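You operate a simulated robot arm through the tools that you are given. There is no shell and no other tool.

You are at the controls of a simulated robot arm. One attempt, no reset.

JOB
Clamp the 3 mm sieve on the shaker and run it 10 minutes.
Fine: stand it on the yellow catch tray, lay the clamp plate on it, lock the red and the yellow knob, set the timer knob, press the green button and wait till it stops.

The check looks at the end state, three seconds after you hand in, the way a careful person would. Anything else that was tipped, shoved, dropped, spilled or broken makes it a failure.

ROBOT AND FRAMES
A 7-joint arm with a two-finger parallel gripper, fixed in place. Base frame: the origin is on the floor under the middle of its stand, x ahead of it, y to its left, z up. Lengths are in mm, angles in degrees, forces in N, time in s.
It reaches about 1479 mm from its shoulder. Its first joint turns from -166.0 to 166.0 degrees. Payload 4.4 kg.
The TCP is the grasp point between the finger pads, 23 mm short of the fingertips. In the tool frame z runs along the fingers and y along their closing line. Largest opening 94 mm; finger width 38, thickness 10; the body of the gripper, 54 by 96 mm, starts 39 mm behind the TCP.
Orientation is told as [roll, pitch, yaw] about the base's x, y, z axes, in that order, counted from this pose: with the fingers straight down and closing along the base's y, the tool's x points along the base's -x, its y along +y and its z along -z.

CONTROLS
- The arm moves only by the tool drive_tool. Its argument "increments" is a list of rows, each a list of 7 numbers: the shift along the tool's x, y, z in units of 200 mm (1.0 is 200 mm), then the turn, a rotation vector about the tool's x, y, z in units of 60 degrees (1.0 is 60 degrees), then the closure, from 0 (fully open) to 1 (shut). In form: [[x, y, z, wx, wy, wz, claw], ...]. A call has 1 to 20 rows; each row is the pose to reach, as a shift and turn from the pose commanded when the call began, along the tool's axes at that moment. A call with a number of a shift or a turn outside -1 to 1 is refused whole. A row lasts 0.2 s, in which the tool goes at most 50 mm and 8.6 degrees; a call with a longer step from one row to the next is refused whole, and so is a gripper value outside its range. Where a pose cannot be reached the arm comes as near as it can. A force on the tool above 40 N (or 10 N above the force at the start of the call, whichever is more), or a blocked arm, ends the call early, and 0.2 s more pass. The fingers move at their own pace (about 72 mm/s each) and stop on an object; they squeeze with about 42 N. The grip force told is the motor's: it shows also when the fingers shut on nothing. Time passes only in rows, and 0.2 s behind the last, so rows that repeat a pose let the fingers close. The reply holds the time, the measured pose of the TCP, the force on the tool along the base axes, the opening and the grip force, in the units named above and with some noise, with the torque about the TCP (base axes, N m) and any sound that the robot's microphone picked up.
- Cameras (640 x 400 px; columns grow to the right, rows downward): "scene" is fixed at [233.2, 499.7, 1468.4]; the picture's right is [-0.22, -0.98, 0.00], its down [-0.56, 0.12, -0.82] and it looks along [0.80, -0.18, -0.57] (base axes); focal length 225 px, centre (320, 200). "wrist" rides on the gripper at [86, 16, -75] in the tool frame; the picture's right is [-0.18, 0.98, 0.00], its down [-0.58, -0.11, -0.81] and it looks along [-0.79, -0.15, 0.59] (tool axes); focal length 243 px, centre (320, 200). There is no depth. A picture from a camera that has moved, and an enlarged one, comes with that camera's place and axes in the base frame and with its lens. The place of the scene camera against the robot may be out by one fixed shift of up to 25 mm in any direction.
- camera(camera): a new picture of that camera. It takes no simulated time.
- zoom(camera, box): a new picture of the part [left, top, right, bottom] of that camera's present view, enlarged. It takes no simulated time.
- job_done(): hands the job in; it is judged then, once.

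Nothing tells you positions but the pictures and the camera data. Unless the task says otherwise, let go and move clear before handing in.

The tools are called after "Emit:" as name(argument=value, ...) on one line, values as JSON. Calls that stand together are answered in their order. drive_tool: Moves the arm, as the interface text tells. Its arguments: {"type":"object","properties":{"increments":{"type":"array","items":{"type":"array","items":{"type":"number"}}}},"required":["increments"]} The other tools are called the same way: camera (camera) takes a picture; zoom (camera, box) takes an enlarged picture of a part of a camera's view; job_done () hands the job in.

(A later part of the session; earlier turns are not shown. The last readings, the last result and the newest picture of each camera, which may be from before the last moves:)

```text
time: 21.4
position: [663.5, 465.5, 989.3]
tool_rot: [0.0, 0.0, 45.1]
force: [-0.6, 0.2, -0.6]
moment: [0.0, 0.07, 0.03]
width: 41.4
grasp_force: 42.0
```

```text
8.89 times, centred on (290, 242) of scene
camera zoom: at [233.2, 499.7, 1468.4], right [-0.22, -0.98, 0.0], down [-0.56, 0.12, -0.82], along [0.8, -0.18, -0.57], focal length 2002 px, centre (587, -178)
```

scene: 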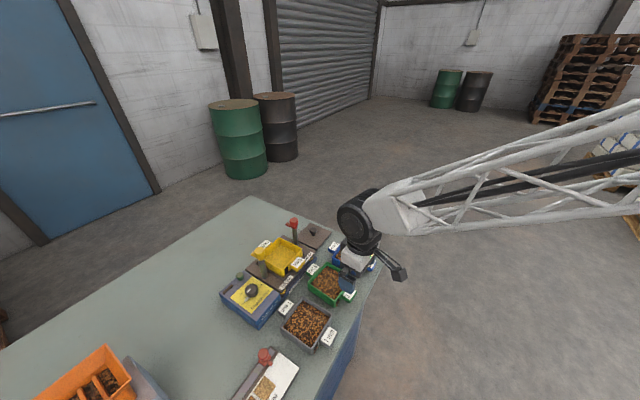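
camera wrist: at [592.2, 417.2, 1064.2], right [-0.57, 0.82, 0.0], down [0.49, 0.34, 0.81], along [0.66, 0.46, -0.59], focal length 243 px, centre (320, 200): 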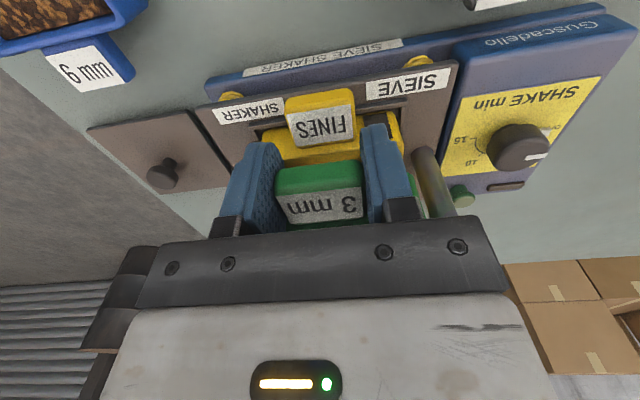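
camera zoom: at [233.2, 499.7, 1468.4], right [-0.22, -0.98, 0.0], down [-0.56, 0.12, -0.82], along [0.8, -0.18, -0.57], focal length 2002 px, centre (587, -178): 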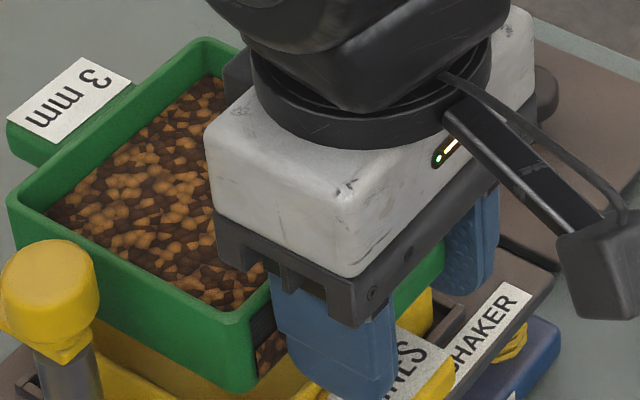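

The labels now line up within 1 mm and about 0.5°. I'll make the last small correction and lower the sieve slowly, watching the force.

Emit:
drive_tool(increments=[[0.002, 0, 0.01, 0, 0, -0.004, 1], [0.004, 0, 0.025, 0, 0, -0.008, 1], [0.004, 0, 0.04, 0, 0, -0.008, 1], [0.004, 0, 0.055, 0, 0, -0.008, 1], [0.004, 0, 0.06, 0, 0, -0.008, 1]])

Emit:
drive_tool(increments=[[0, 0, 0.01, 0, 0, 0, 1], [0, 0, 0.015, 0, 0, 0, 1]])

Emit:
zoom(camera="scene", box=[260, 220, 320, 265])

Emit:
camera(camera="wrist")

```text
time: 22.6
position: [663.2, 464.0, 979.0]
tool_rot: [0.0, 0.0, 45.5]
force: [0.4, 0.1, -1.4]
moment: [-0.02, 0.04, 0.01]
width: 41.4
grasp_force: 42.2
```

```text
time: 23.2
position: [663.6, 464.5, 976.9]
tool_rot: [-0.1, -0.2, 45.6]
force: [-0.5, 0.3, -1.3]
moment: [-0.04, 0.07, 0.0]
width: 41.3
grasp_force: 41.8
```

```text
8.89 times, centred on (290, 242) of scene
camera zoom: at [233.2, 499.7, 1468.4], right [-0.22, -0.98, 0.0], down [-0.56, 0.12, -0.82], along [0.8, -0.18, -0.57], focal length 2002 px, centre (587, -178)
```

zoom: 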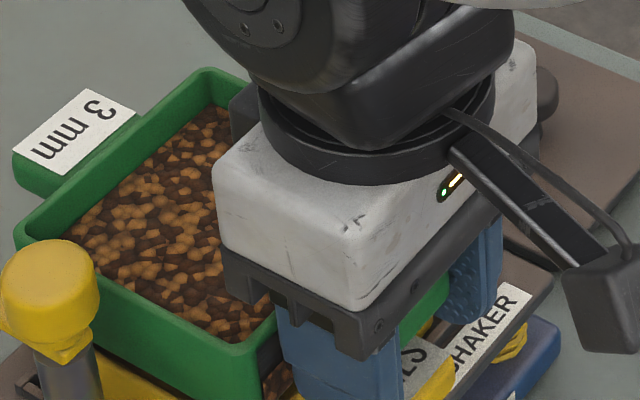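

```text
taken
camera wrist: at [591.9, 415.9, 1050.9], right [-0.57, 0.82, 0.0], down [0.48, 0.34, 0.81], along [0.66, 0.46, -0.59], focal length 243 px, centre (320, 200)
```

wrist: 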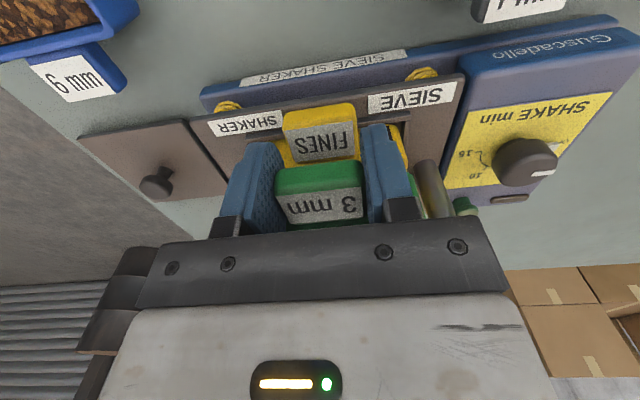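

Emit:
drive_tool(increments=[[0, 0, 0.005, 0, 0, 0, 1], [0, 0, 0.01, 0, 0, 0, 1]])

Emit:
drive_tool(increments=[[0, 0, 0.005, 0, 0, 0, 1], [0, 0, 0.01, 0, 0, 0, 1]])

Emit:
drive_tool(increments=[[0, 0, 0.005, 0, 0, 0, 1], [0, 0, 0.01, 0, 0, 0, 1]])

Emit:
zoom(camera="wrist", box=[265, 95, 385, 170])

Emit:
zoom(camera="wrist", box=[265, 155, 385, 230])

```text
time: 23.8
position: [663.3, 465.3, 974.9]
tool_rot: [0.0, 0.0, 45.6]
force: [-0.7, 0.5, -0.2]
moment: [-0.05, 0.04, -0.05]
width: 41.3
grasp_force: 42.1
```

```text
time: 24.4
position: [663.3, 465.9, 972.2]
tool_rot: [0.0, -0.1, 45.6]
force: [0.3, -0.2, -2.4]
moment: [-0.06, 0.08, -0.01]
width: 41.5
grasp_force: 43.1
```

```text
time: 25.0
position: [663.0, 465.0, 969.0]
tool_rot: [0.0, 0.1, 45.7]
force: [0.3, -0.9, -0.3]
moment: [-0.05, 0.09, -0.03]
width: 41.4
grasp_force: 42.2
```

```text
5.33 times, centred on (325, 132) of wrist
camera zoom: at [592.2, 415.9, 1044.0], right [-0.57, 0.82, 0.0], down [0.48, 0.34, 0.81], along [0.66, 0.46, -0.59], focal length 1294 px, centre (293, 560)
```

zoom: 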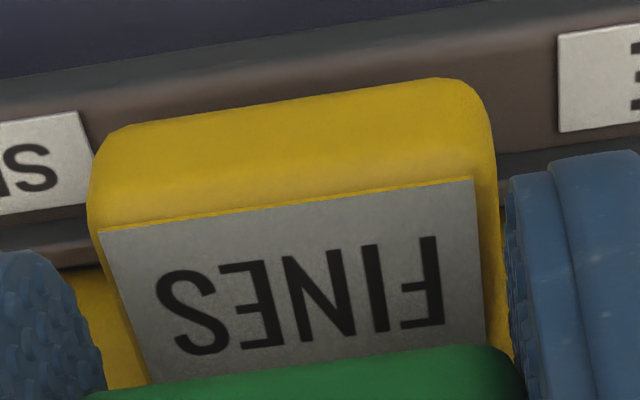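

```text
5.33 times, centred on (325, 192) of wrist
camera zoom: at [592.2, 415.9, 1044.0], right [-0.57, 0.82, 0.0], down [0.48, 0.34, 0.81], along [0.66, 0.46, -0.59], focal length 1294 px, centre (293, 240)
```

zoom: 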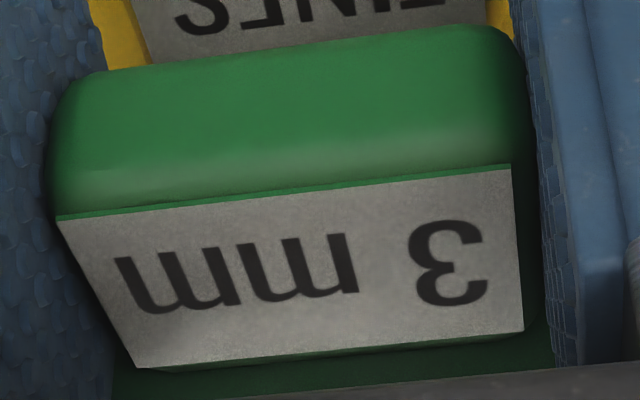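

Emit:
drive_tool(increments=[[0, 0, 0.005, 0, 0, 0, 1], [0, 0, 0.0075, 0, 0, 0, 1]])

Emit:
drive_tool(increments=[[0, 0, 0.005, 0, 0, 0, 1], [0, 0, 0.0075, 0, 0, 0, 1]])

Emit:
zoom(camera="wrist", box=[265, 95, 385, 170])

Emit:
zoom(camera="scene", box=[250, 220, 320, 270])

```text
time: 25.6
position: [664.0, 463.7, 967.4]
tool_rot: [0.0, 0.1, 45.6]
force: [-0.2, 0.0, -1.4]
moment: [-0.06, 0.08, 0.03]
width: 41.2
grasp_force: 41.7
```

```text
time: 26.2
position: [664.2, 465.9, 967.8]
tool_rot: [0.0, -0.2, 45.7]
force: [3.0, -1.4, 9.7]
moment: [0.48, -0.52, -0.19]
width: 41.4
grasp_force: 42.1
```

```text
5.33 times, centred on (325, 132) of wrist
camera zoom: at [592.1, 415.3, 1042.1], right [-0.57, 0.82, 0.0], down [0.48, 0.34, 0.81], along [0.66, 0.46, -0.59], focal length 1294 px, centre (293, 560)
```

zoom: 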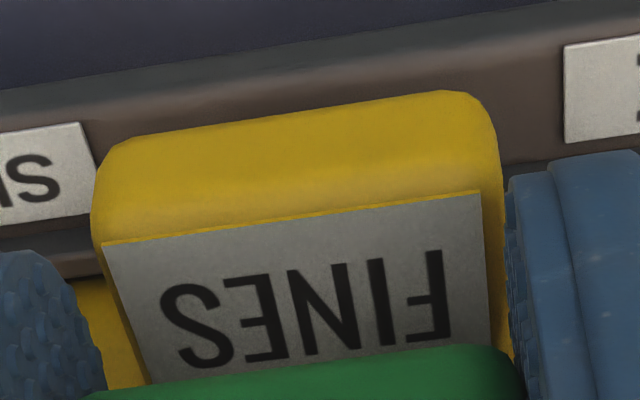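

```text
8.00 times, centred on (285, 245) of scene
camera zoom: at [233.2, 499.7, 1468.4], right [-0.22, -0.98, 0.0], down [-0.56, 0.12, -0.82], along [0.8, -0.18, -0.57], focal length 1801 px, centre (600, -160)
```

zoom: 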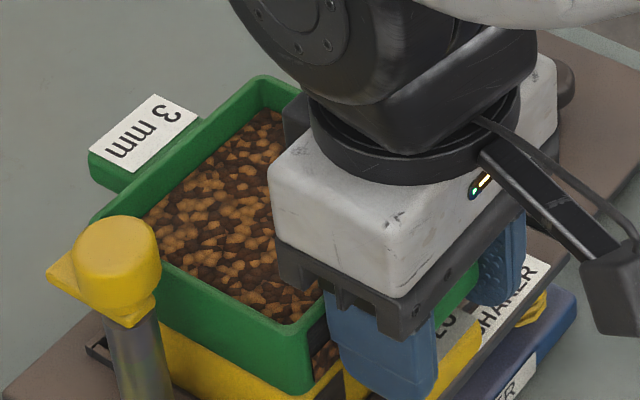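

The sieve has touched down with 9.7 N upward. The moment puts that force about 73 mm ahead of the TCP, right under the sieve's centre, so it is sitting flat on the yellow tray. I'll release it and rise.

Emit:
drive_tool(increments=[[0, 0, -0.002, 0, 0, 0, 1], [0, 0, -0.002, 0, 0, 0, 0.3], [0, 0, -0.002, 0, 0, 0, 0.3], [0, 0, -0.002, 0, 0, 0, 0.3]])

Emit:
camera(camera="wrist")

Emit:
drive_tool(increments=[[0, 0, -0.05, 0, 0, 0, 0.3], [0, 0, -0.12, 0, 0, 0, 0.3], [0, 0, -0.25, 0, 0, 0, 0.3], [0, 0, -0.4, 0, 0, 0, 0.3], [0, 0, -0.55, 0, 0, 0, 0.3], [0, 0, -0.7, 0, 0, 0, 0.3], [0, 0, -0.7, 0, 0, 0, 0.3]])

Emit:
camera(camera="wrist")

Emit:
zoom(camera="wrist", box=[220, 0, 460, 150])

Emit:
zoom(camera="scene", box=[230, 200, 350, 290])

```text
time: 27.2
position: [664.0, 464.7, 967.4]
tool_rot: [0.0, 0.0, 45.6]
force: [-0.6, -0.8, -0.3]
moment: [0.01, -0.01, 0.0]
width: 65.6
grasp_force: 0.0
```

```text
taken
camera wrist: at [591.8, 415.3, 1041.7], right [-0.57, 0.82, 0.0], down [0.48, 0.34, 0.81], along [0.66, 0.46, -0.59], focal length 243 px, centre (320, 200)
```

wrist: 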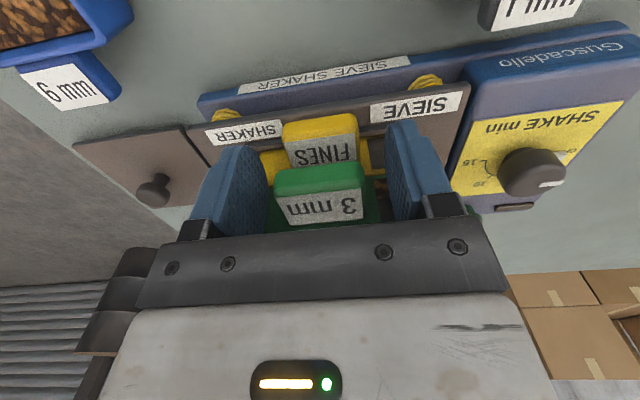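

```text
time: 28.8
position: [663.1, 465.3, 1105.9]
tool_rot: [-0.1, 0.1, 45.6]
force: [-0.2, 0.4, -0.3]
moment: [0.03, 0.0, -0.01]
width: 65.8
grasp_force: 0.0
```

```text
taken
camera wrist: at [592.1, 416.3, 1181.1], right [-0.57, 0.82, 0.0], down [0.48, 0.34, 0.81], along [0.66, 0.46, -0.59], focal length 243 px, centre (320, 200)
```

wrist: 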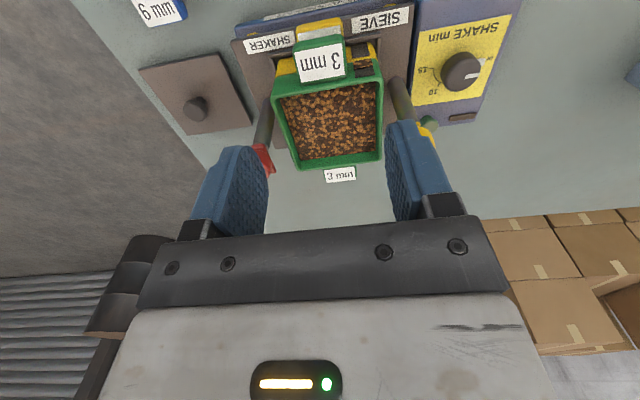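

```text
2.67 times, centred on (340, 75) of wrist
camera zoom: at [592.1, 416.3, 1181.1], right [-0.57, 0.82, 0.0], down [0.48, 0.34, 0.81], along [0.66, 0.46, -0.59], focal length 647 px, centre (267, 533)
```

zoom: 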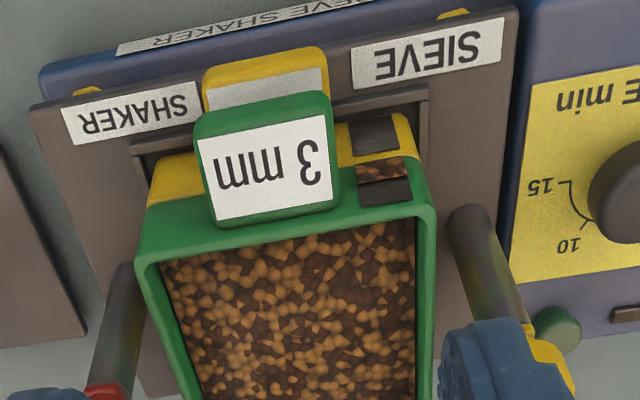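

```text
4.44 times, centred on (290, 245) of scene
camera zoom: at [233.2, 499.7, 1468.4], right [-0.22, -0.98, 0.0], down [-0.56, 0.12, -0.82], along [0.8, -0.18, -0.57], focal length 1001 px, centre (453, 0)
```

zoom: 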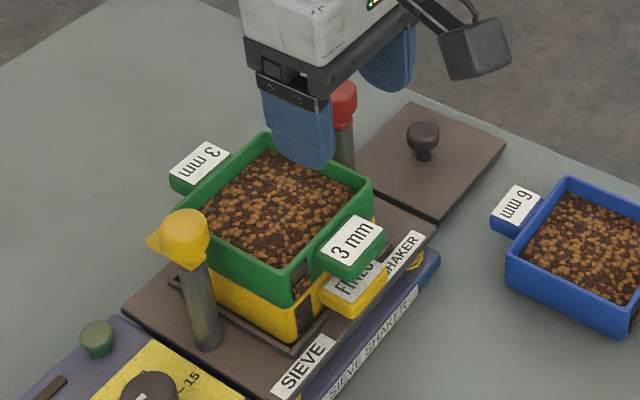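

The 3 mm sieve sits square on the yellow tray. Next is the clamp plate, with its knob near (834, 389). I'll move over it at a safe height and come down for a closer look.

Emit:
drive_tool(increments=[[-0.06, -0.175, 0, 0, 0, 0, 0.3], [-0.12, -0.35, 0, 0, 0, 0, 0.3], [-0.18, -0.525, 0, 0, 0, 0, 0.3], [-0.24, -0.7, 0, 0, 0, 0, 0.3], [-0.295, -0.8765, 0, 0, 0, 0, 0.3], [-0.295, -0.8765, 0.18, 0, 0, 0, 0.3], [-0.295, -0.8765, 0.36, 0, 0, 0, 0.3], [-0.295, -0.8765, 0.53, 0, 0, 0, 0.3], [-0.295, -0.8765, 0.53, 0, 0, 0, 0.3]])

Emit:
camera(camera="wrist")

Emit:
zoom(camera="wrist", box=[220, 0, 460, 150])

Emit:
zoom(camera="scene", box=[250, 180, 370, 270])

```text
time: 30.8
position: [831.4, 385.4, 1001.9]
tool_rot: [0.0, 0.0, 45.7]
force: [1.0, 0.0, -0.4]
moment: [0.03, -0.02, 0.01]
width: 65.9
grasp_force: 0.0
```

```text
taken
camera wrist: at [760.1, 334.7, 1076.2], right [-0.57, 0.82, 0.0], down [0.48, 0.34, 0.81], along [0.66, 0.46, -0.59], focal length 243 px, centre (320, 200)
```

wrist: 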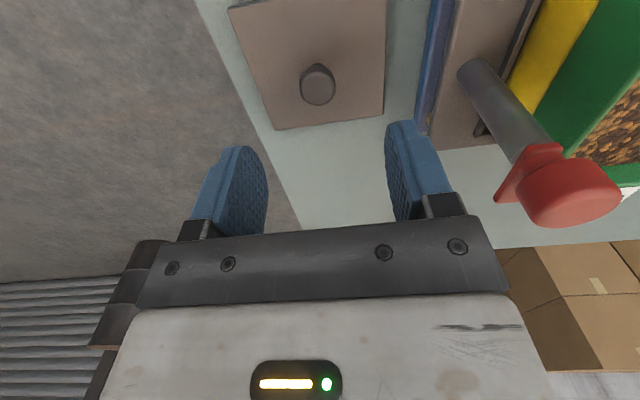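

```text
2.67 times, centred on (340, 75) of wrist
camera zoom: at [760.1, 334.7, 1076.2], right [-0.57, 0.82, 0.0], down [0.48, 0.34, 0.81], along [0.66, 0.46, -0.59], focal length 647 px, centre (267, 533)
```

zoom: 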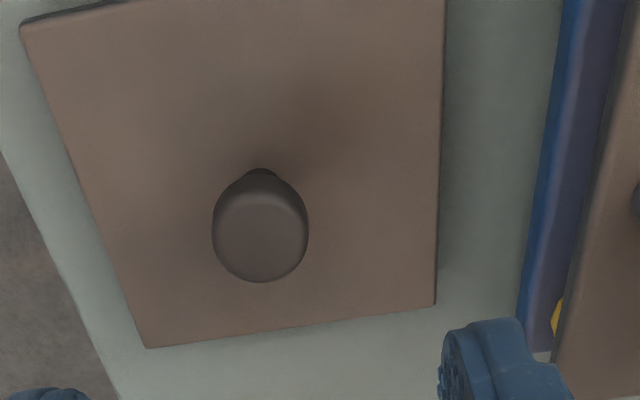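

```text
4.44 times, centred on (310, 225) of scene
camera zoom: at [233.2, 499.7, 1468.4], right [-0.22, -0.98, 0.0], down [-0.56, 0.12, -0.82], along [0.8, -0.18, -0.57], focal length 1001 px, centre (364, 89)
```

zoom: 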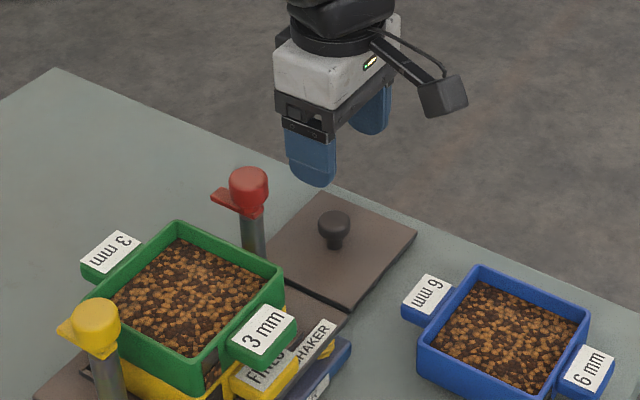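

The plate is square to the shaker, with its knob head near (842, 390, 898), about 27 mm in diameter. I'll move closer to refine that.

Emit:
drive_tool(increments=[[-0.015, -0.005, 0.08, 0, 0, 0, 0.3], [-0.03, -0.012, 0.16, 0, 0, 0, 0.3], [-0.045, -0.02, 0.25, 0, 0, 0.01, 0.3], [-0.045, -0.02, 0.25, 0, 0, 0.01, 0.3]])

Emit:
camera(camera="wrist")

Emit:
zoom(camera="wrist", box=[200, 30, 440, 180])

Emit:
zoom(camera="scene", box=[280, 200, 360, 260])

```text
time: 31.8
position: [840.3, 387.3, 952.0]
tool_rot: [-0.1, 0.0, 45.0]
force: [0.3, -0.9, 0.5]
moment: [0.0, -0.01, 0.03]
width: 65.7
grasp_force: 0.1
```

```text
taken
camera wrist: at [768.1, 338.5, 1025.9], right [-0.56, 0.83, 0.0], down [0.49, 0.33, 0.81], along [0.67, 0.46, -0.59], focal length 243 px, centre (320, 200)
```

wrist: 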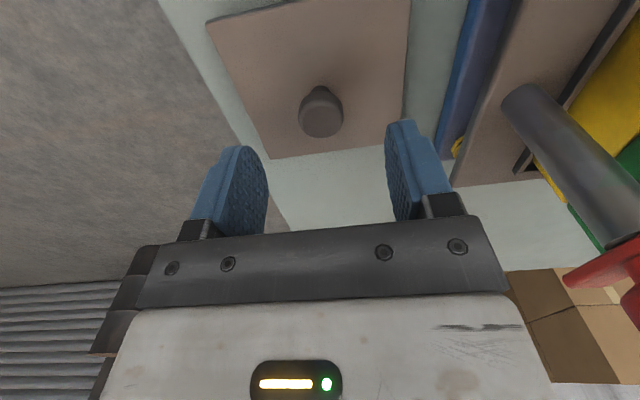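

```text
2.67 times, centred on (320, 105) of wrist
camera zoom: at [768.1, 338.5, 1025.9], right [-0.56, 0.83, 0.0], down [0.49, 0.33, 0.81], along [0.67, 0.46, -0.59], focal length 647 px, centre (320, 453)
```

zoom: 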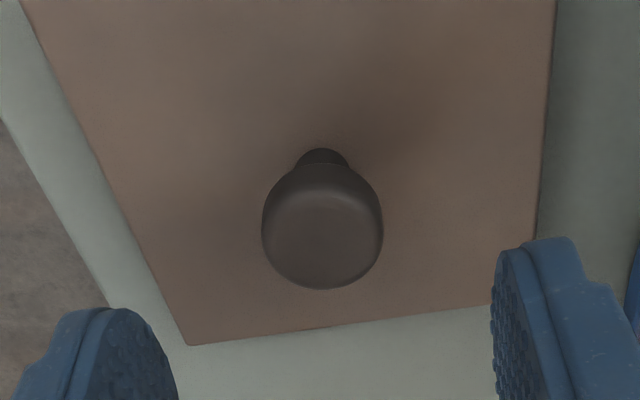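

```text
6.67 times, centred on (320, 230) of scene
camera zoom: at [233.2, 499.7, 1468.4], right [-0.22, -0.98, 0.0], down [-0.56, 0.12, -0.82], along [0.8, -0.18, -0.57], focal length 1501 px, centre (320, 0)
```

zoom: 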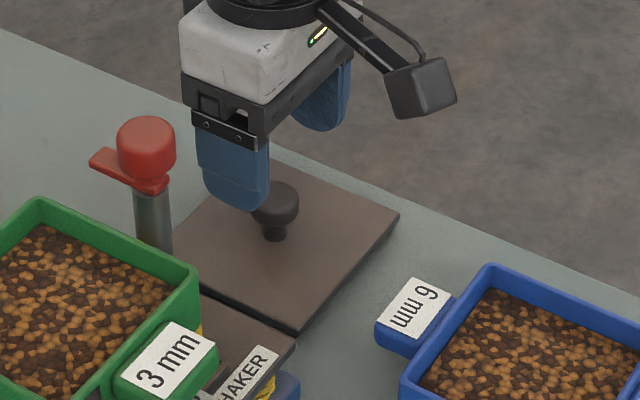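

The knob head is at (841, 389) with its top at z ≈ 903, and the plate surface is near 874. I'm aligned within 1 mm, so I'll descend around the head and then grip.

Emit:
drive_tool(increments=[[-0.002, 0.001, 0.06, 0, 0, 0, 0.3], [-0.004, 0.0015, 0.13, 0, 0, 0, 0.3], [-0.004, 0.0015, 0.2, 0, 0, 0, 0.3], [-0.004, 0.0015, 0.25, 0, 0, 0, 0.3], [-0.004, 0.0015, 0.25, 0, 0, 0, 0.3]])

Emit:
camera(camera="wrist")

Emit:
zoom(camera="wrist", box=[220, 90, 420, 215])

Emit:
zoom(camera="scene", box=[295, 205, 345, 245])

```text
time: 33.0
position: [839.3, 388.7, 900.6]
tool_rot: [0.1, 0.0, 45.0]
force: [0.5, -0.6, 0.2]
moment: [0.0, -0.02, 0.0]
width: 65.9
grasp_force: 0.0
```

```text
taken
camera wrist: at [767.5, 340.0, 975.5], right [-0.56, 0.83, 0.0], down [0.49, 0.33, 0.81], along [0.67, 0.46, -0.59], focal length 243 px, centre (320, 200)
```

wrist: 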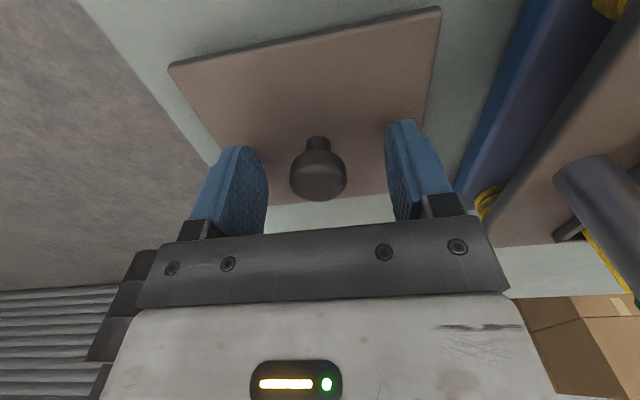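

```text
3.20 times, centred on (320, 152) of wrist
camera zoom: at [767.5, 340.0, 975.5], right [-0.56, 0.83, 0.0], down [0.49, 0.33, 0.81], along [0.67, 0.46, -0.59], focal length 776 px, centre (320, 352)
```

zoom: 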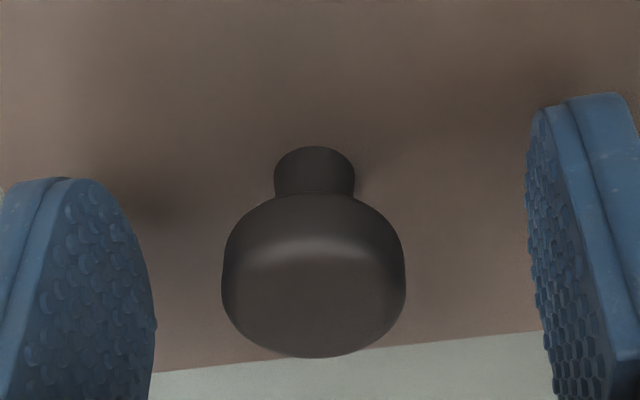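

```text
10.00 times, centred on (320, 225) of scene
camera zoom: at [233.2, 499.7, 1468.4], right [-0.22, -0.98, 0.0], down [-0.56, 0.12, -0.82], along [0.8, -0.18, -0.57], focal length 2252 px, centre (320, -50)
```

zoom: 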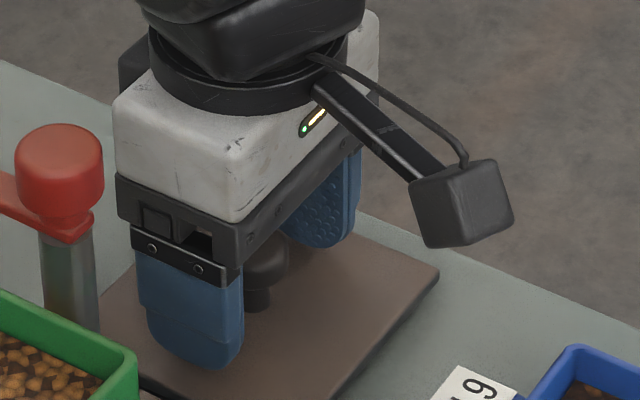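

The knob head spans about z 886–903 and the plate top is near 874, so I can only go about 2 mm lower before the tips touch the plate. I'll go down that much, close, and test a tiny lift.

Emit:
drive_tool(increments=[[0, -0.003, 0.006, 0, 0, 0, 0.3], [0, -0.005, 0.0125, 0, 0, 0, 0.3], [0, -0.005, 0.0125, 0, 0, 0, 0.3]])

Emit:
drive_tool(increments=[[0, 0, 0, 0, 0, 0, 1], [0, 0, 0, 0, 0, 0, 1], [0, 0, 0, 0, 0, 0, 1], [0, 0, 0, 0, 0, 0, 1], [0, 0, 0, 0, 0, 0, 1]])

Emit:
camera(camera="wrist")

Emit:
drive_tool(increments=[[0, 0, -0.01, 0, 0, 0, 1], [0, 0, -0.02, 0, 0, 0, 1]])

Emit:
camera(camera="wrist")

```text
time: 33.8
position: [839.9, 387.6, 899.7]
tool_rot: [0.0, 0.0, 45.0]
force: [0.2, 0.1, -0.4]
moment: [-0.01, -0.01, 0.0]
width: 65.7
grasp_force: 0.1
```

```text
time: 35.0
position: [840.9, 388.3, 899.6]
tool_rot: [0.0, 0.0, 45.0]
force: [0.0, 0.3, 1.9]
moment: [0.07, 0.03, 0.01]
width: 27.6
grasp_force: 41.8
```

```text
taken
camera wrist: at [768.2, 339.5, 973.4], right [-0.56, 0.83, 0.0], down [0.49, 0.33, 0.81], along [0.67, 0.46, -0.59], focal length 243 px, centre (320, 200)
```

wrist: 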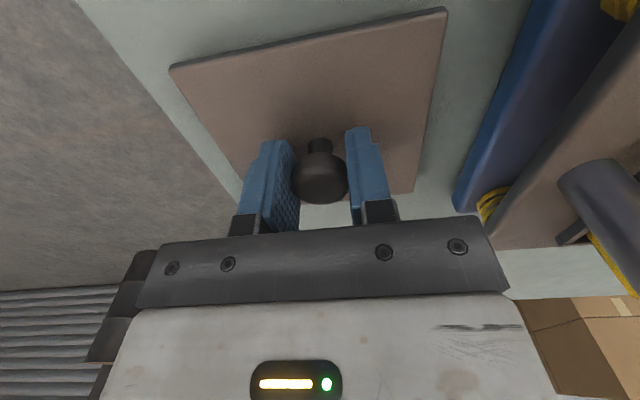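

```text
time: 35.6
position: [840.4, 387.5, 902.5]
tool_rot: [0.0, 0.0, 45.0]
force: [-1.6, 0.1, -2.0]
moment: [-0.03, 0.0, -0.02]
width: 27.6
grasp_force: 42.3
```

```text
taken
camera wrist: at [768.0, 338.9, 977.6], right [-0.56, 0.83, 0.0], down [0.49, 0.33, 0.81], along [0.67, 0.46, -0.59], focal length 243 px, centre (320, 200)
```

wrist: 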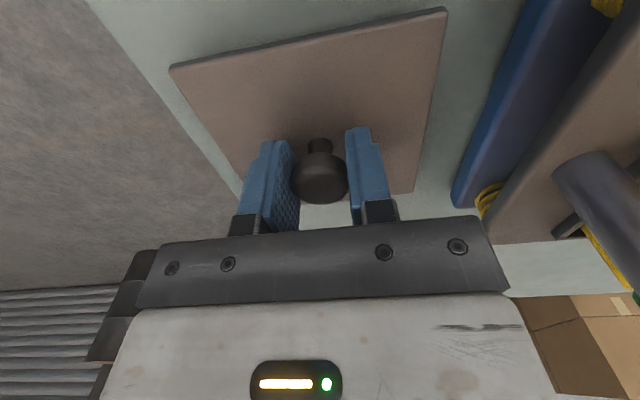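

The plate is lifting with the gripper and the load is about 2 N. I'll raise it above the post caps and measure it.

Emit:
drive_tool(increments=[[0, 0, -0.05, 0, 0, 0, 1], [0, 0, -0.15, 0, 0, 0, 1], [0, 0, -0.28, 0, 0, 0, 1], [0, 0, -0.42, 0, 0, 0, 1], [0, 0, -0.56, 0, 0, 0, 1], [0, 0, -0.7, 0, 0, 0, 1], [0, 0, -0.84, 0, 0, 0, 1], [0, 0, -0.95, 0, 0, 0, 1], [0, 0, -1.0, 0, 0, 0, 1], [0, 0, -1.0, 0, 0, 0, 1]])

Emit:
camera(camera="wrist")

Emit:
zoom(camera="wrist", box=[150, 0, 470, 200])

Emit:
zoom(camera="scene", box=[230, 150, 390, 270])

```text
time: 37.8
position: [840.4, 387.5, 1102.0]
tool_rot: [0.1, -0.1, 45.0]
force: [0.3, 1.0, -1.5]
moment: [0.01, -0.01, 0.0]
width: 27.0
grasp_force: 41.8
```

```text
taken
camera wrist: at [768.5, 339.2, 1176.4], right [-0.56, 0.83, 0.0], down [0.49, 0.33, 0.81], along [0.67, 0.46, -0.59], focal length 243 px, centre (320, 200)
```

wrist: 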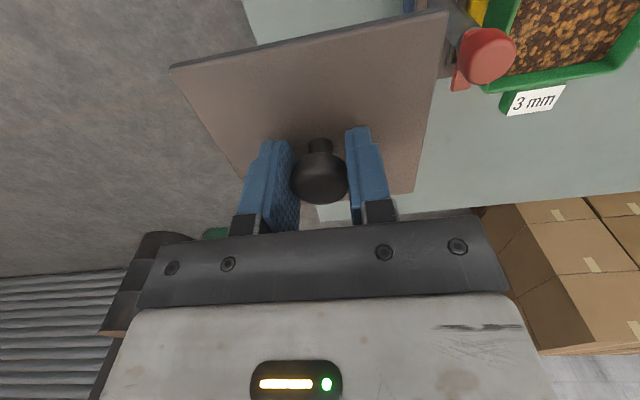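

```text
2.00 times, centred on (310, 100) of wrist
camera zoom: at [768.5, 339.2, 1176.4], right [-0.56, 0.83, 0.0], down [0.49, 0.33, 0.81], along [0.67, 0.46, -0.59], focal length 485 px, centre (340, 400)
```

zoom: 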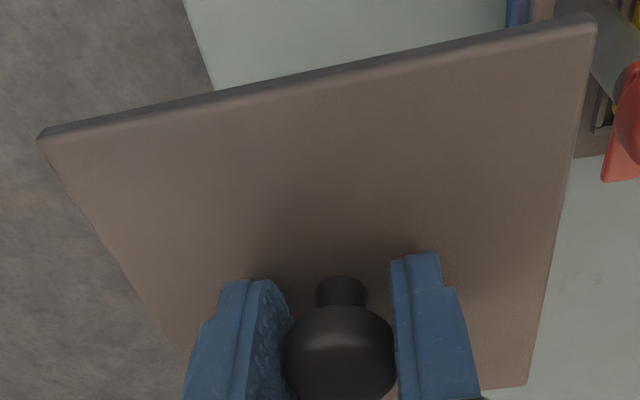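

```text
3.33 times, centred on (310, 210) of scene
camera zoom: at [233.2, 499.7, 1468.4], right [-0.22, -0.98, 0.0], down [-0.56, 0.12, -0.82], along [0.8, -0.18, -0.57], focal length 751 px, centre (353, 167)
```

zoom: 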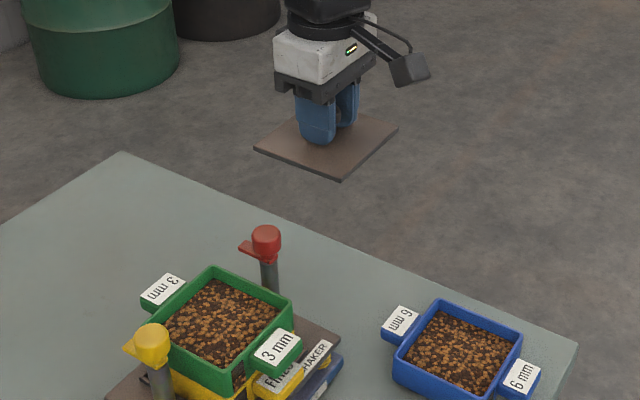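

The plate hangs level, about 104 × 101 mm, aligned with the tool and centred on the knob. I take the sieve's centre as (713.8, 516.7) with yaw 45.2°, and there is about 9 mm of room to each post cap. I'll carry the plate over it at this height, above the caps.

Emit:
drive_tool(increments=[[0, 0.05, 0, 0, 0, 0, 1], [0, 0.15, 0, 0, 0, 0, 1], [0, 0.28, 0, 0, 0, 0, 1], [0, 0.42, 0, 0, 0, -0.001, 1], [0, 0.56, 0, 0, 0, -0.002, 1], [0, 0.7, 0, 0, 0, -0.003, 1], [0, 0.81, 0, 0, 0, -0.0033, 1], [0, 0.88, 0, 0, 0, -0.0033, 1], [0, 0.8965, 0, 0, 0, -0.0033, 1], [0, 0.8965, 0, 0, 0, -0.0033, 1]])

Emit:
camera(camera="wrist")

Emit:
zoom(camera="wrist", box=[160, 0, 480, 200])

Emit:
zoom(camera="scene", box=[220, 170, 360, 275])

```text
time: 40.0
position: [713.0, 515.0, 1102.1]
tool_rot: [0.0, -0.1, 45.2]
force: [0.1, 0.1, -1.7]
moment: [0.0, -0.01, -0.02]
width: 27.1
grasp_force: 41.8
```

```text
taken
camera wrist: at [642.1, 465.8, 1176.9], right [-0.57, 0.82, 0.0], down [0.49, 0.34, 0.81], along [0.66, 0.46, -0.59], focal length 243 px, centre (320, 200)
```

wrist: 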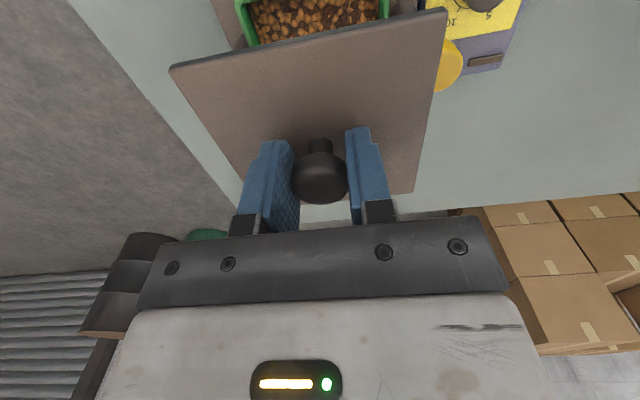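

```text
2.00 times, centred on (320, 100) of wrist
camera zoom: at [642.1, 465.8, 1176.9], right [-0.57, 0.82, 0.0], down [0.49, 0.34, 0.81], along [0.66, 0.46, -0.59], focal length 485 px, centre (320, 400)
```

zoom: 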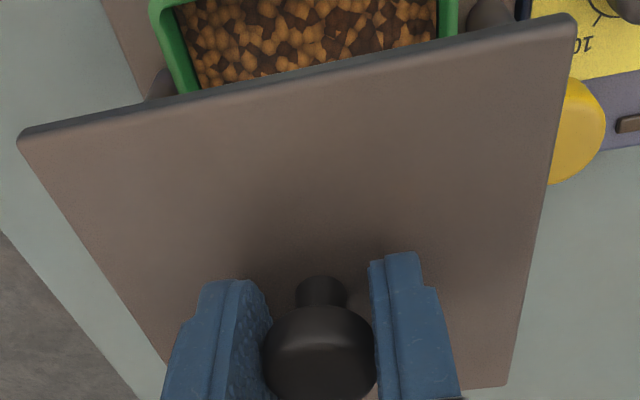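

```text
3.81 times, centred on (290, 222) of scene
camera zoom: at [233.2, 499.7, 1468.4], right [-0.22, -0.98, 0.0], down [-0.56, 0.12, -0.82], along [0.8, -0.18, -0.57], focal length 858 px, centre (434, 114)
```

zoom: 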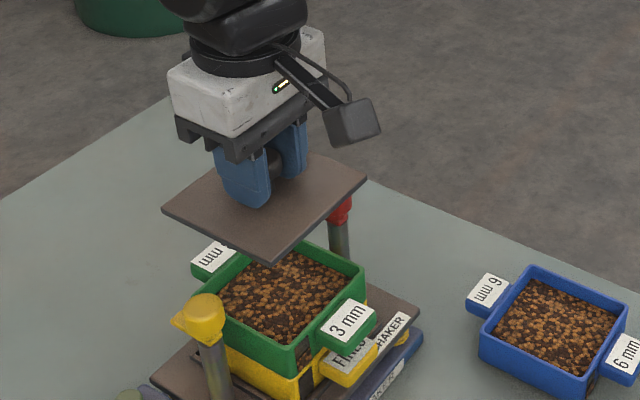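

The plate is centred over the sieve within about 1 mm, with roughly 11 mm to each cap. I'll lower it to just above the sieve rim and check.

Emit:
drive_tool(increments=[[0, 0, 0.04, 0, 0, 0, 1], [0, 0, 0.11, 0, 0, 0, 1], [0, 0, 0.19, 0, 0, 0, 1], [0, 0, 0.26, 0, 0, 0, 1], [0, 0, 0.32, 0, 0, 0, 1], [0, 0, 0.35, 0, 0, 0, 1], [0, 0, 0.35, 0, 0, 0, 1]])

Emit:
camera(camera="wrist")

Emit:
zoom(camera="wrist", box=[160, 0, 480, 200])

Emit:
zoom(camera="scene", box=[240, 200, 330, 268])

```text
time: 41.6
position: [713.9, 514.9, 1032.8]
tool_rot: [0.0, 0.0, 45.2]
force: [-1.2, -0.2, -2.3]
moment: [-0.02, 0.01, 0.03]
width: 27.2
grasp_force: 41.8
```

```text
taken
camera wrist: at [641.8, 466.4, 1107.9], right [-0.57, 0.82, 0.0], down [0.49, 0.34, 0.81], along [0.66, 0.46, -0.59], focal length 243 px, centre (320, 200)
```

wrist: 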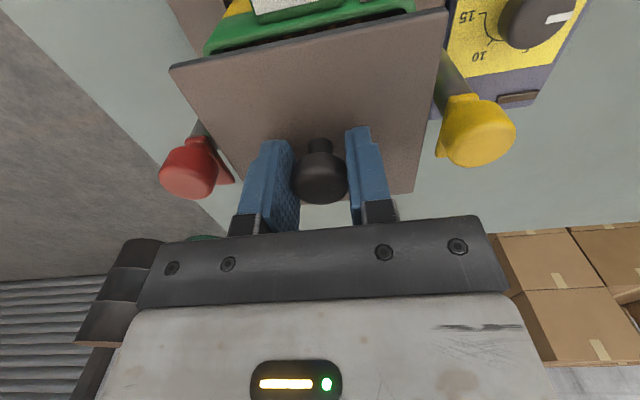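

```text
2.00 times, centred on (320, 100) of wrist
camera zoom: at [641.8, 466.4, 1107.9], right [-0.57, 0.82, 0.0], down [0.49, 0.34, 0.81], along [0.66, 0.46, -0.59], focal length 485 px, centre (320, 400)
```

zoom: 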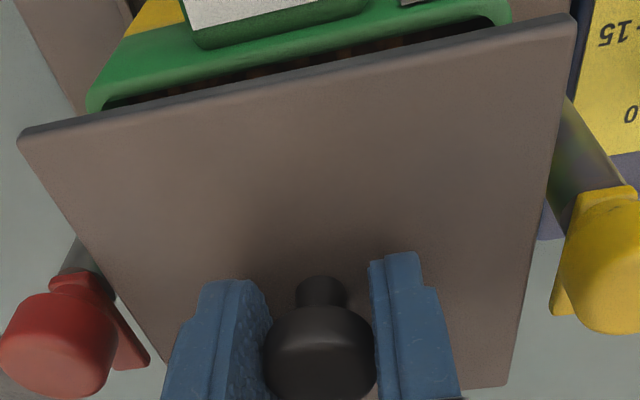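

```text
5.88 times, centred on (285, 234) of scene
camera zoom: at [233.2, 499.7, 1468.4], right [-0.22, -0.98, 0.0], down [-0.56, 0.12, -0.82], along [0.8, -0.18, -0.57], focal length 1324 px, centre (526, 0)
```

zoom: 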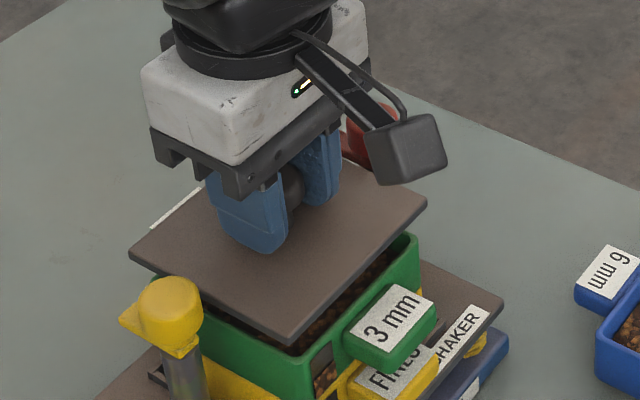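

Emit:
zoom(camera="wrist", box=[190, 0, 430, 75])

Emit:
zoom(camera="wrist", box=[150, 110, 270, 210])

Emit:
zoom(camera="wrist", box=[410, 60, 530, 180])

```text
2.67 times, centred on (310, 38) of wrist
camera zoom: at [641.8, 466.4, 1107.9], right [-0.57, 0.82, 0.0], down [0.49, 0.34, 0.81], along [0.66, 0.46, -0.59], focal length 647 px, centre (347, 633)
```

zoom: 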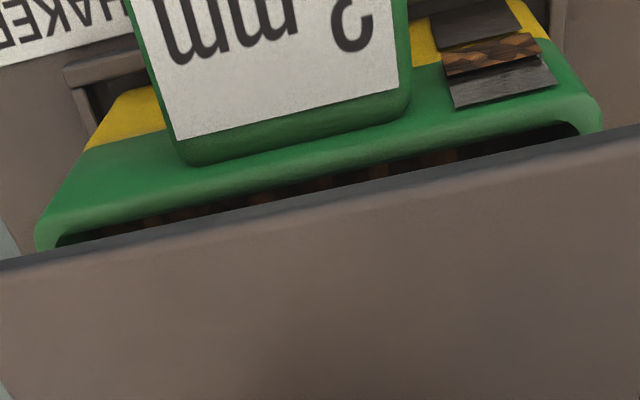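

```text
4.00 times, centred on (210, 160) of wrist
camera zoom: at [641.8, 466.4, 1107.9], right [-0.57, 0.82, 0.0], down [0.49, 0.34, 0.81], along [0.66, 0.46, -0.59], focal length 970 px, centre (760, 360)
```

zoom: 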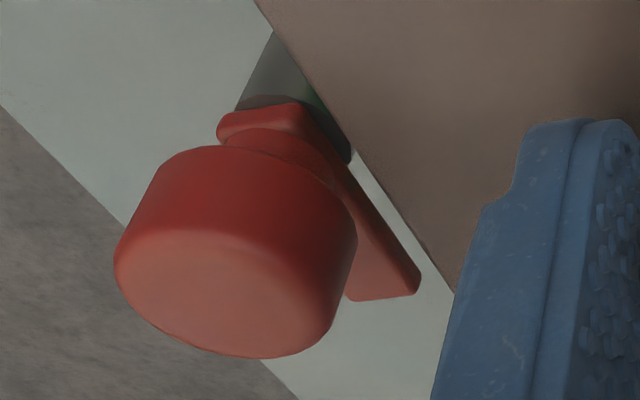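

```text
3.33 times, centred on (470, 120) of wrist
camera zoom: at [641.8, 466.4, 1107.9], right [-0.57, 0.82, 0.0], down [0.49, 0.34, 0.81], along [0.66, 0.46, -0.59], focal length 809 px, centre (-180, 467)
```

zoom: 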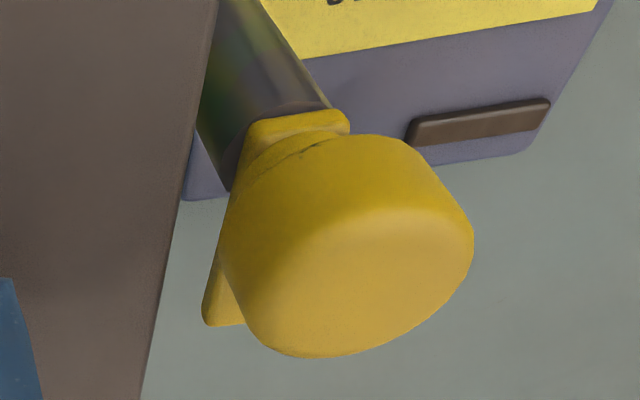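

The sieve centre sits at (+0.6, +0.5) mm and the plate centre at (+0.9, +0.4) mm from the TCP, so they are matched. I'll lower the plate gently onto the sieve.

Emit:
drive_tool(increments=[[0, 0, 0.02, 0, 0, 0, 1], [0, 0, 0.04, 0, 0, 0, 1], [0, 0, 0.06, 0, 0, 0, 1], [0, 0, 0.075, 0, 0, 0, 1], [0, 0, 0.085, 0, 0, 0, 1]])

Emit:
drive_tool(increments=[[0, 0, 0.005, 0, 0, 0, 1], [0, 0, 0.01, 0, 0, 0, 1]])

Emit:
drive_tool(increments=[[0, 0, 0.005, 0, 0, 0, 1], [0, 0, 0.01, 0, 0, 0, 1]])

Emit:
zoom(camera="scene", box=[240, 200, 330, 268])

```text
time: 42.8
position: [713.3, 514.5, 1015.0]
tool_rot: [-0.1, -0.1, 45.2]
force: [-0.8, -0.3, -2.1]
moment: [-0.02, 0.0, 0.02]
width: 27.2
grasp_force: 41.4
```

```text
time: 43.4
position: [713.2, 515.1, 1015.1]
tool_rot: [0.0, -0.1, 45.2]
force: [-1.1, -1.8, 6.2]
moment: [-0.3, 0.33, 0.02]
width: 27.1
grasp_force: 42.2
```

```text
time: 44.0
position: [714.6, 515.6, 1014.9]
tool_rot: [-0.1, -0.2, 45.2]
force: [-0.9, -2.1, 29.8]
moment: [0.16, 0.09, -0.03]
width: 27.5
grasp_force: 42.1
```

```text
5.88 times, centred on (285, 234) of scene
camera zoom: at [233.2, 499.7, 1468.4], right [-0.22, -0.98, 0.0], down [-0.56, 0.12, -0.82], along [0.8, -0.18, -0.57], focal length 1324 px, centre (526, 0)
```

zoom: 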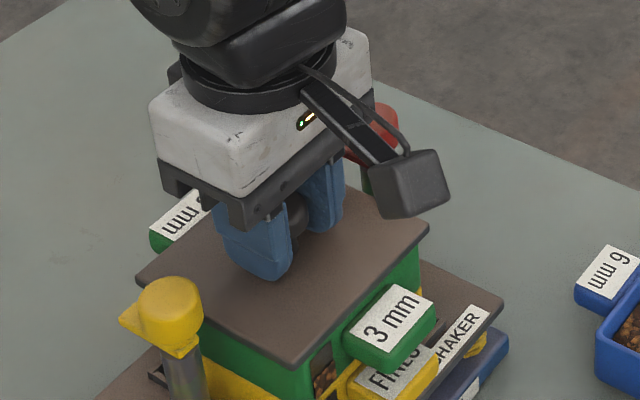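

The plate has seated: the force rose to about 30 N with almost no moment, so it is flat. I'll ease off, then release and rise a little to inspect.

Emit:
drive_tool(increments=[[0, 0, -0.006, 0, 0, 0, 1], [0, 0, -0.008, 0, 0, 0, 1]])

Emit:
drive_tool(increments=[[0, 0, 0, 0, 0, 0, 0.7], [0, 0, 0, 0, 0, 0, 0.45], [0, 0, 0, 0, 0, 0, 0.45], [0, 0, 0, 0, 0, 0, 0.45]])

Emit:
drive_tool(increments=[[0, 0, -0.05, 0, 0, 0, 0.45], [0, 0, -0.15, 0, 0, 0, 0.45], [0, 0, -0.3, 0, 0, 0, 0.45], [0, 0, -0.45, 0, 0, 0, 0.45], [0, 0, -0.6, 0, 0, 0, 0.45], [0, 0, -0.75, 0, 0, 0, 0.45], [0, 0, -0.75, 0, 0, 0, 0.45]])

Emit:
camera(camera="wrist")

Emit:
zoom(camera="wrist", box=[220, 0, 460, 150])

Emit:
zoom(camera="scene", box=[240, 205, 330, 273])

```text
time: 44.6
position: [714.1, 515.3, 1014.5]
tool_rot: [0.0, -0.2, 45.1]
force: [7.7, 2.8, 22.4]
moment: [0.41, -0.73, 0.0]
width: 27.4
grasp_force: 41.5
```

```text
time: 45.6
position: [713.7, 514.0, 1014.0]
tool_rot: [0.0, 0.1, 45.2]
force: [0.1, 0.1, 0.2]
moment: [0.02, 0.02, 0.02]
width: 51.5
grasp_force: 0.0
```

```text
time: 47.2
position: [714.7, 515.1, 1163.2]
tool_rot: [0.0, 0.0, 45.2]
force: [0.0, -0.1, 0.7]
moment: [-0.01, -0.04, 0.0]
width: 51.9
grasp_force: 0.1
```

```text
taken
camera wrist: at [642.7, 465.5, 1238.6], right [-0.57, 0.82, 0.0], down [0.49, 0.34, 0.81], along [0.66, 0.46, -0.59], focal length 243 px, centre (320, 200)
```

wrist: 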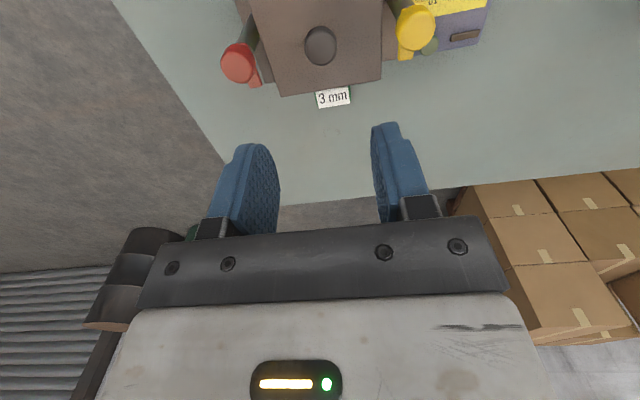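

```text
2.67 times, centred on (340, 75) of wrist
camera zoom: at [642.7, 465.5, 1238.6], right [-0.57, 0.82, 0.0], down [0.49, 0.34, 0.81], along [0.66, 0.46, -0.59], focal length 647 px, centre (267, 533)
```

zoom: 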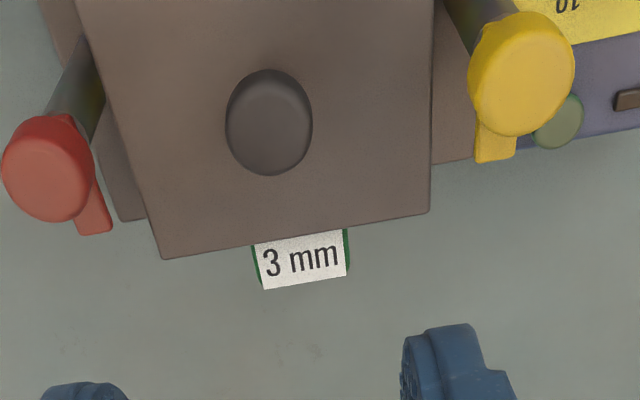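

```text
5.88 times, centred on (285, 239) of scene
camera zoom: at [233.2, 499.7, 1468.4], right [-0.22, -0.98, 0.0], down [-0.56, 0.12, -0.82], along [0.8, -0.18, -0.57], focal length 1324 px, centre (526, -29)
```

zoom: 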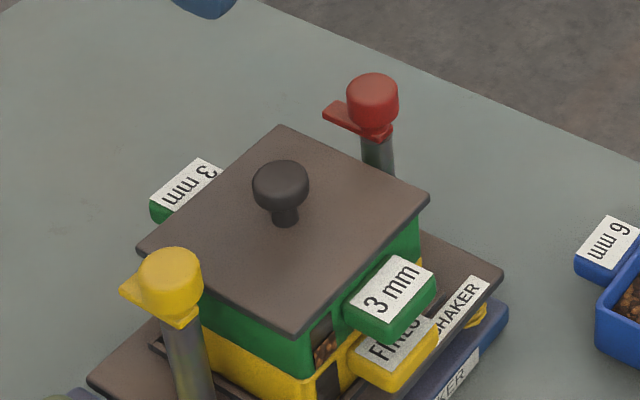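

The plate lies flat and square on the sieve. The red cap's top is at about (762, 464, 1026) and the yellow's at about (660.5, 565, 1026), each with a tab below pointing to the far side. I'll move over the red cap and look closely.

Emit:
drive_tool(increments=[[0.004, -0.09, 0, 0, 0, 0, 0.3], [0.008, -0.18, 0, 0, 0, 0, 0.3], [0.012, -0.27, 0.0, 0, 0, 0, 0.3], [0.016, -0.3485, 0.1, 0, 0, 0.003, 0.3], [0.016, -0.3485, 0.25, 0, 0, 0.003, 0.3], [0.016, -0.3485, 0.4, 0, 0, 0.003, 0.3], [0.016, -0.3485, 0.4, 0, 0, 0.003, 0.3]])

Emit:
camera(camera="wrist")

Emit:
zoom(camera="wrist", box=[240, 40, 440, 165])

Emit:
zoom(camera="scene", box=[270, 195, 330, 240])

```text
time: 48.8
position: [762.0, 464.0, 1082.3]
tool_rot: [-0.1, 0.0, 45.0]
force: [-0.4, -0.1, -0.5]
moment: [0.0, 0.02, 0.01]
width: 66.0
grasp_force: 0.0
```

```text
taken
camera wrist: at [690.3, 414.8, 1157.6], right [-0.57, 0.82, 0.0], down [0.49, 0.33, 0.81], along [0.67, 0.46, -0.59], focal length 243 px, centre (320, 200)
```

wrist: 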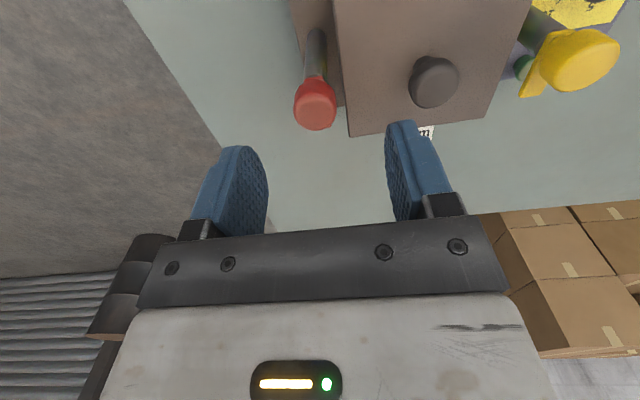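

```text
3.20 times, centred on (340, 102) of wrist
camera zoom: at [690.3, 414.8, 1157.6], right [-0.57, 0.82, 0.0], down [0.49, 0.33, 0.81], along [0.67, 0.46, -0.59], focal length 776 px, centre (256, 512)
```

zoom: 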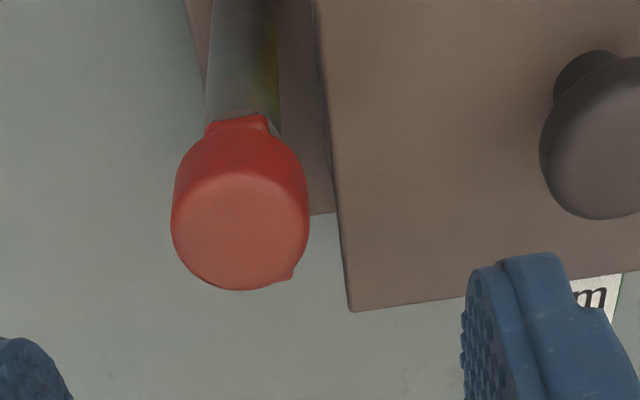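

```text
8.89 times, centred on (300, 218) of scene
camera zoom: at [233.2, 499.7, 1468.4], right [-0.22, -0.98, 0.0], down [-0.56, 0.12, -0.82], along [0.8, -0.18, -0.57], focal length 2002 px, centre (498, 44)
```

zoom: 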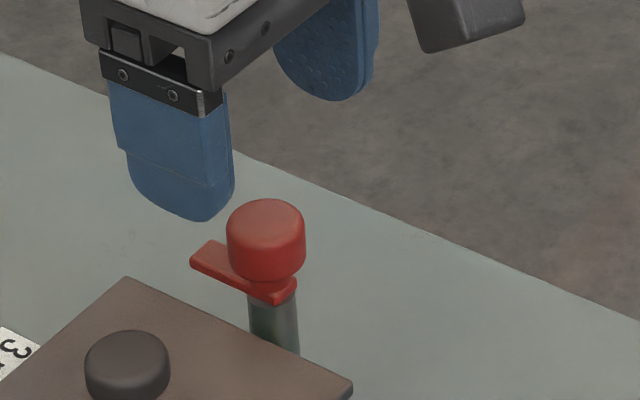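

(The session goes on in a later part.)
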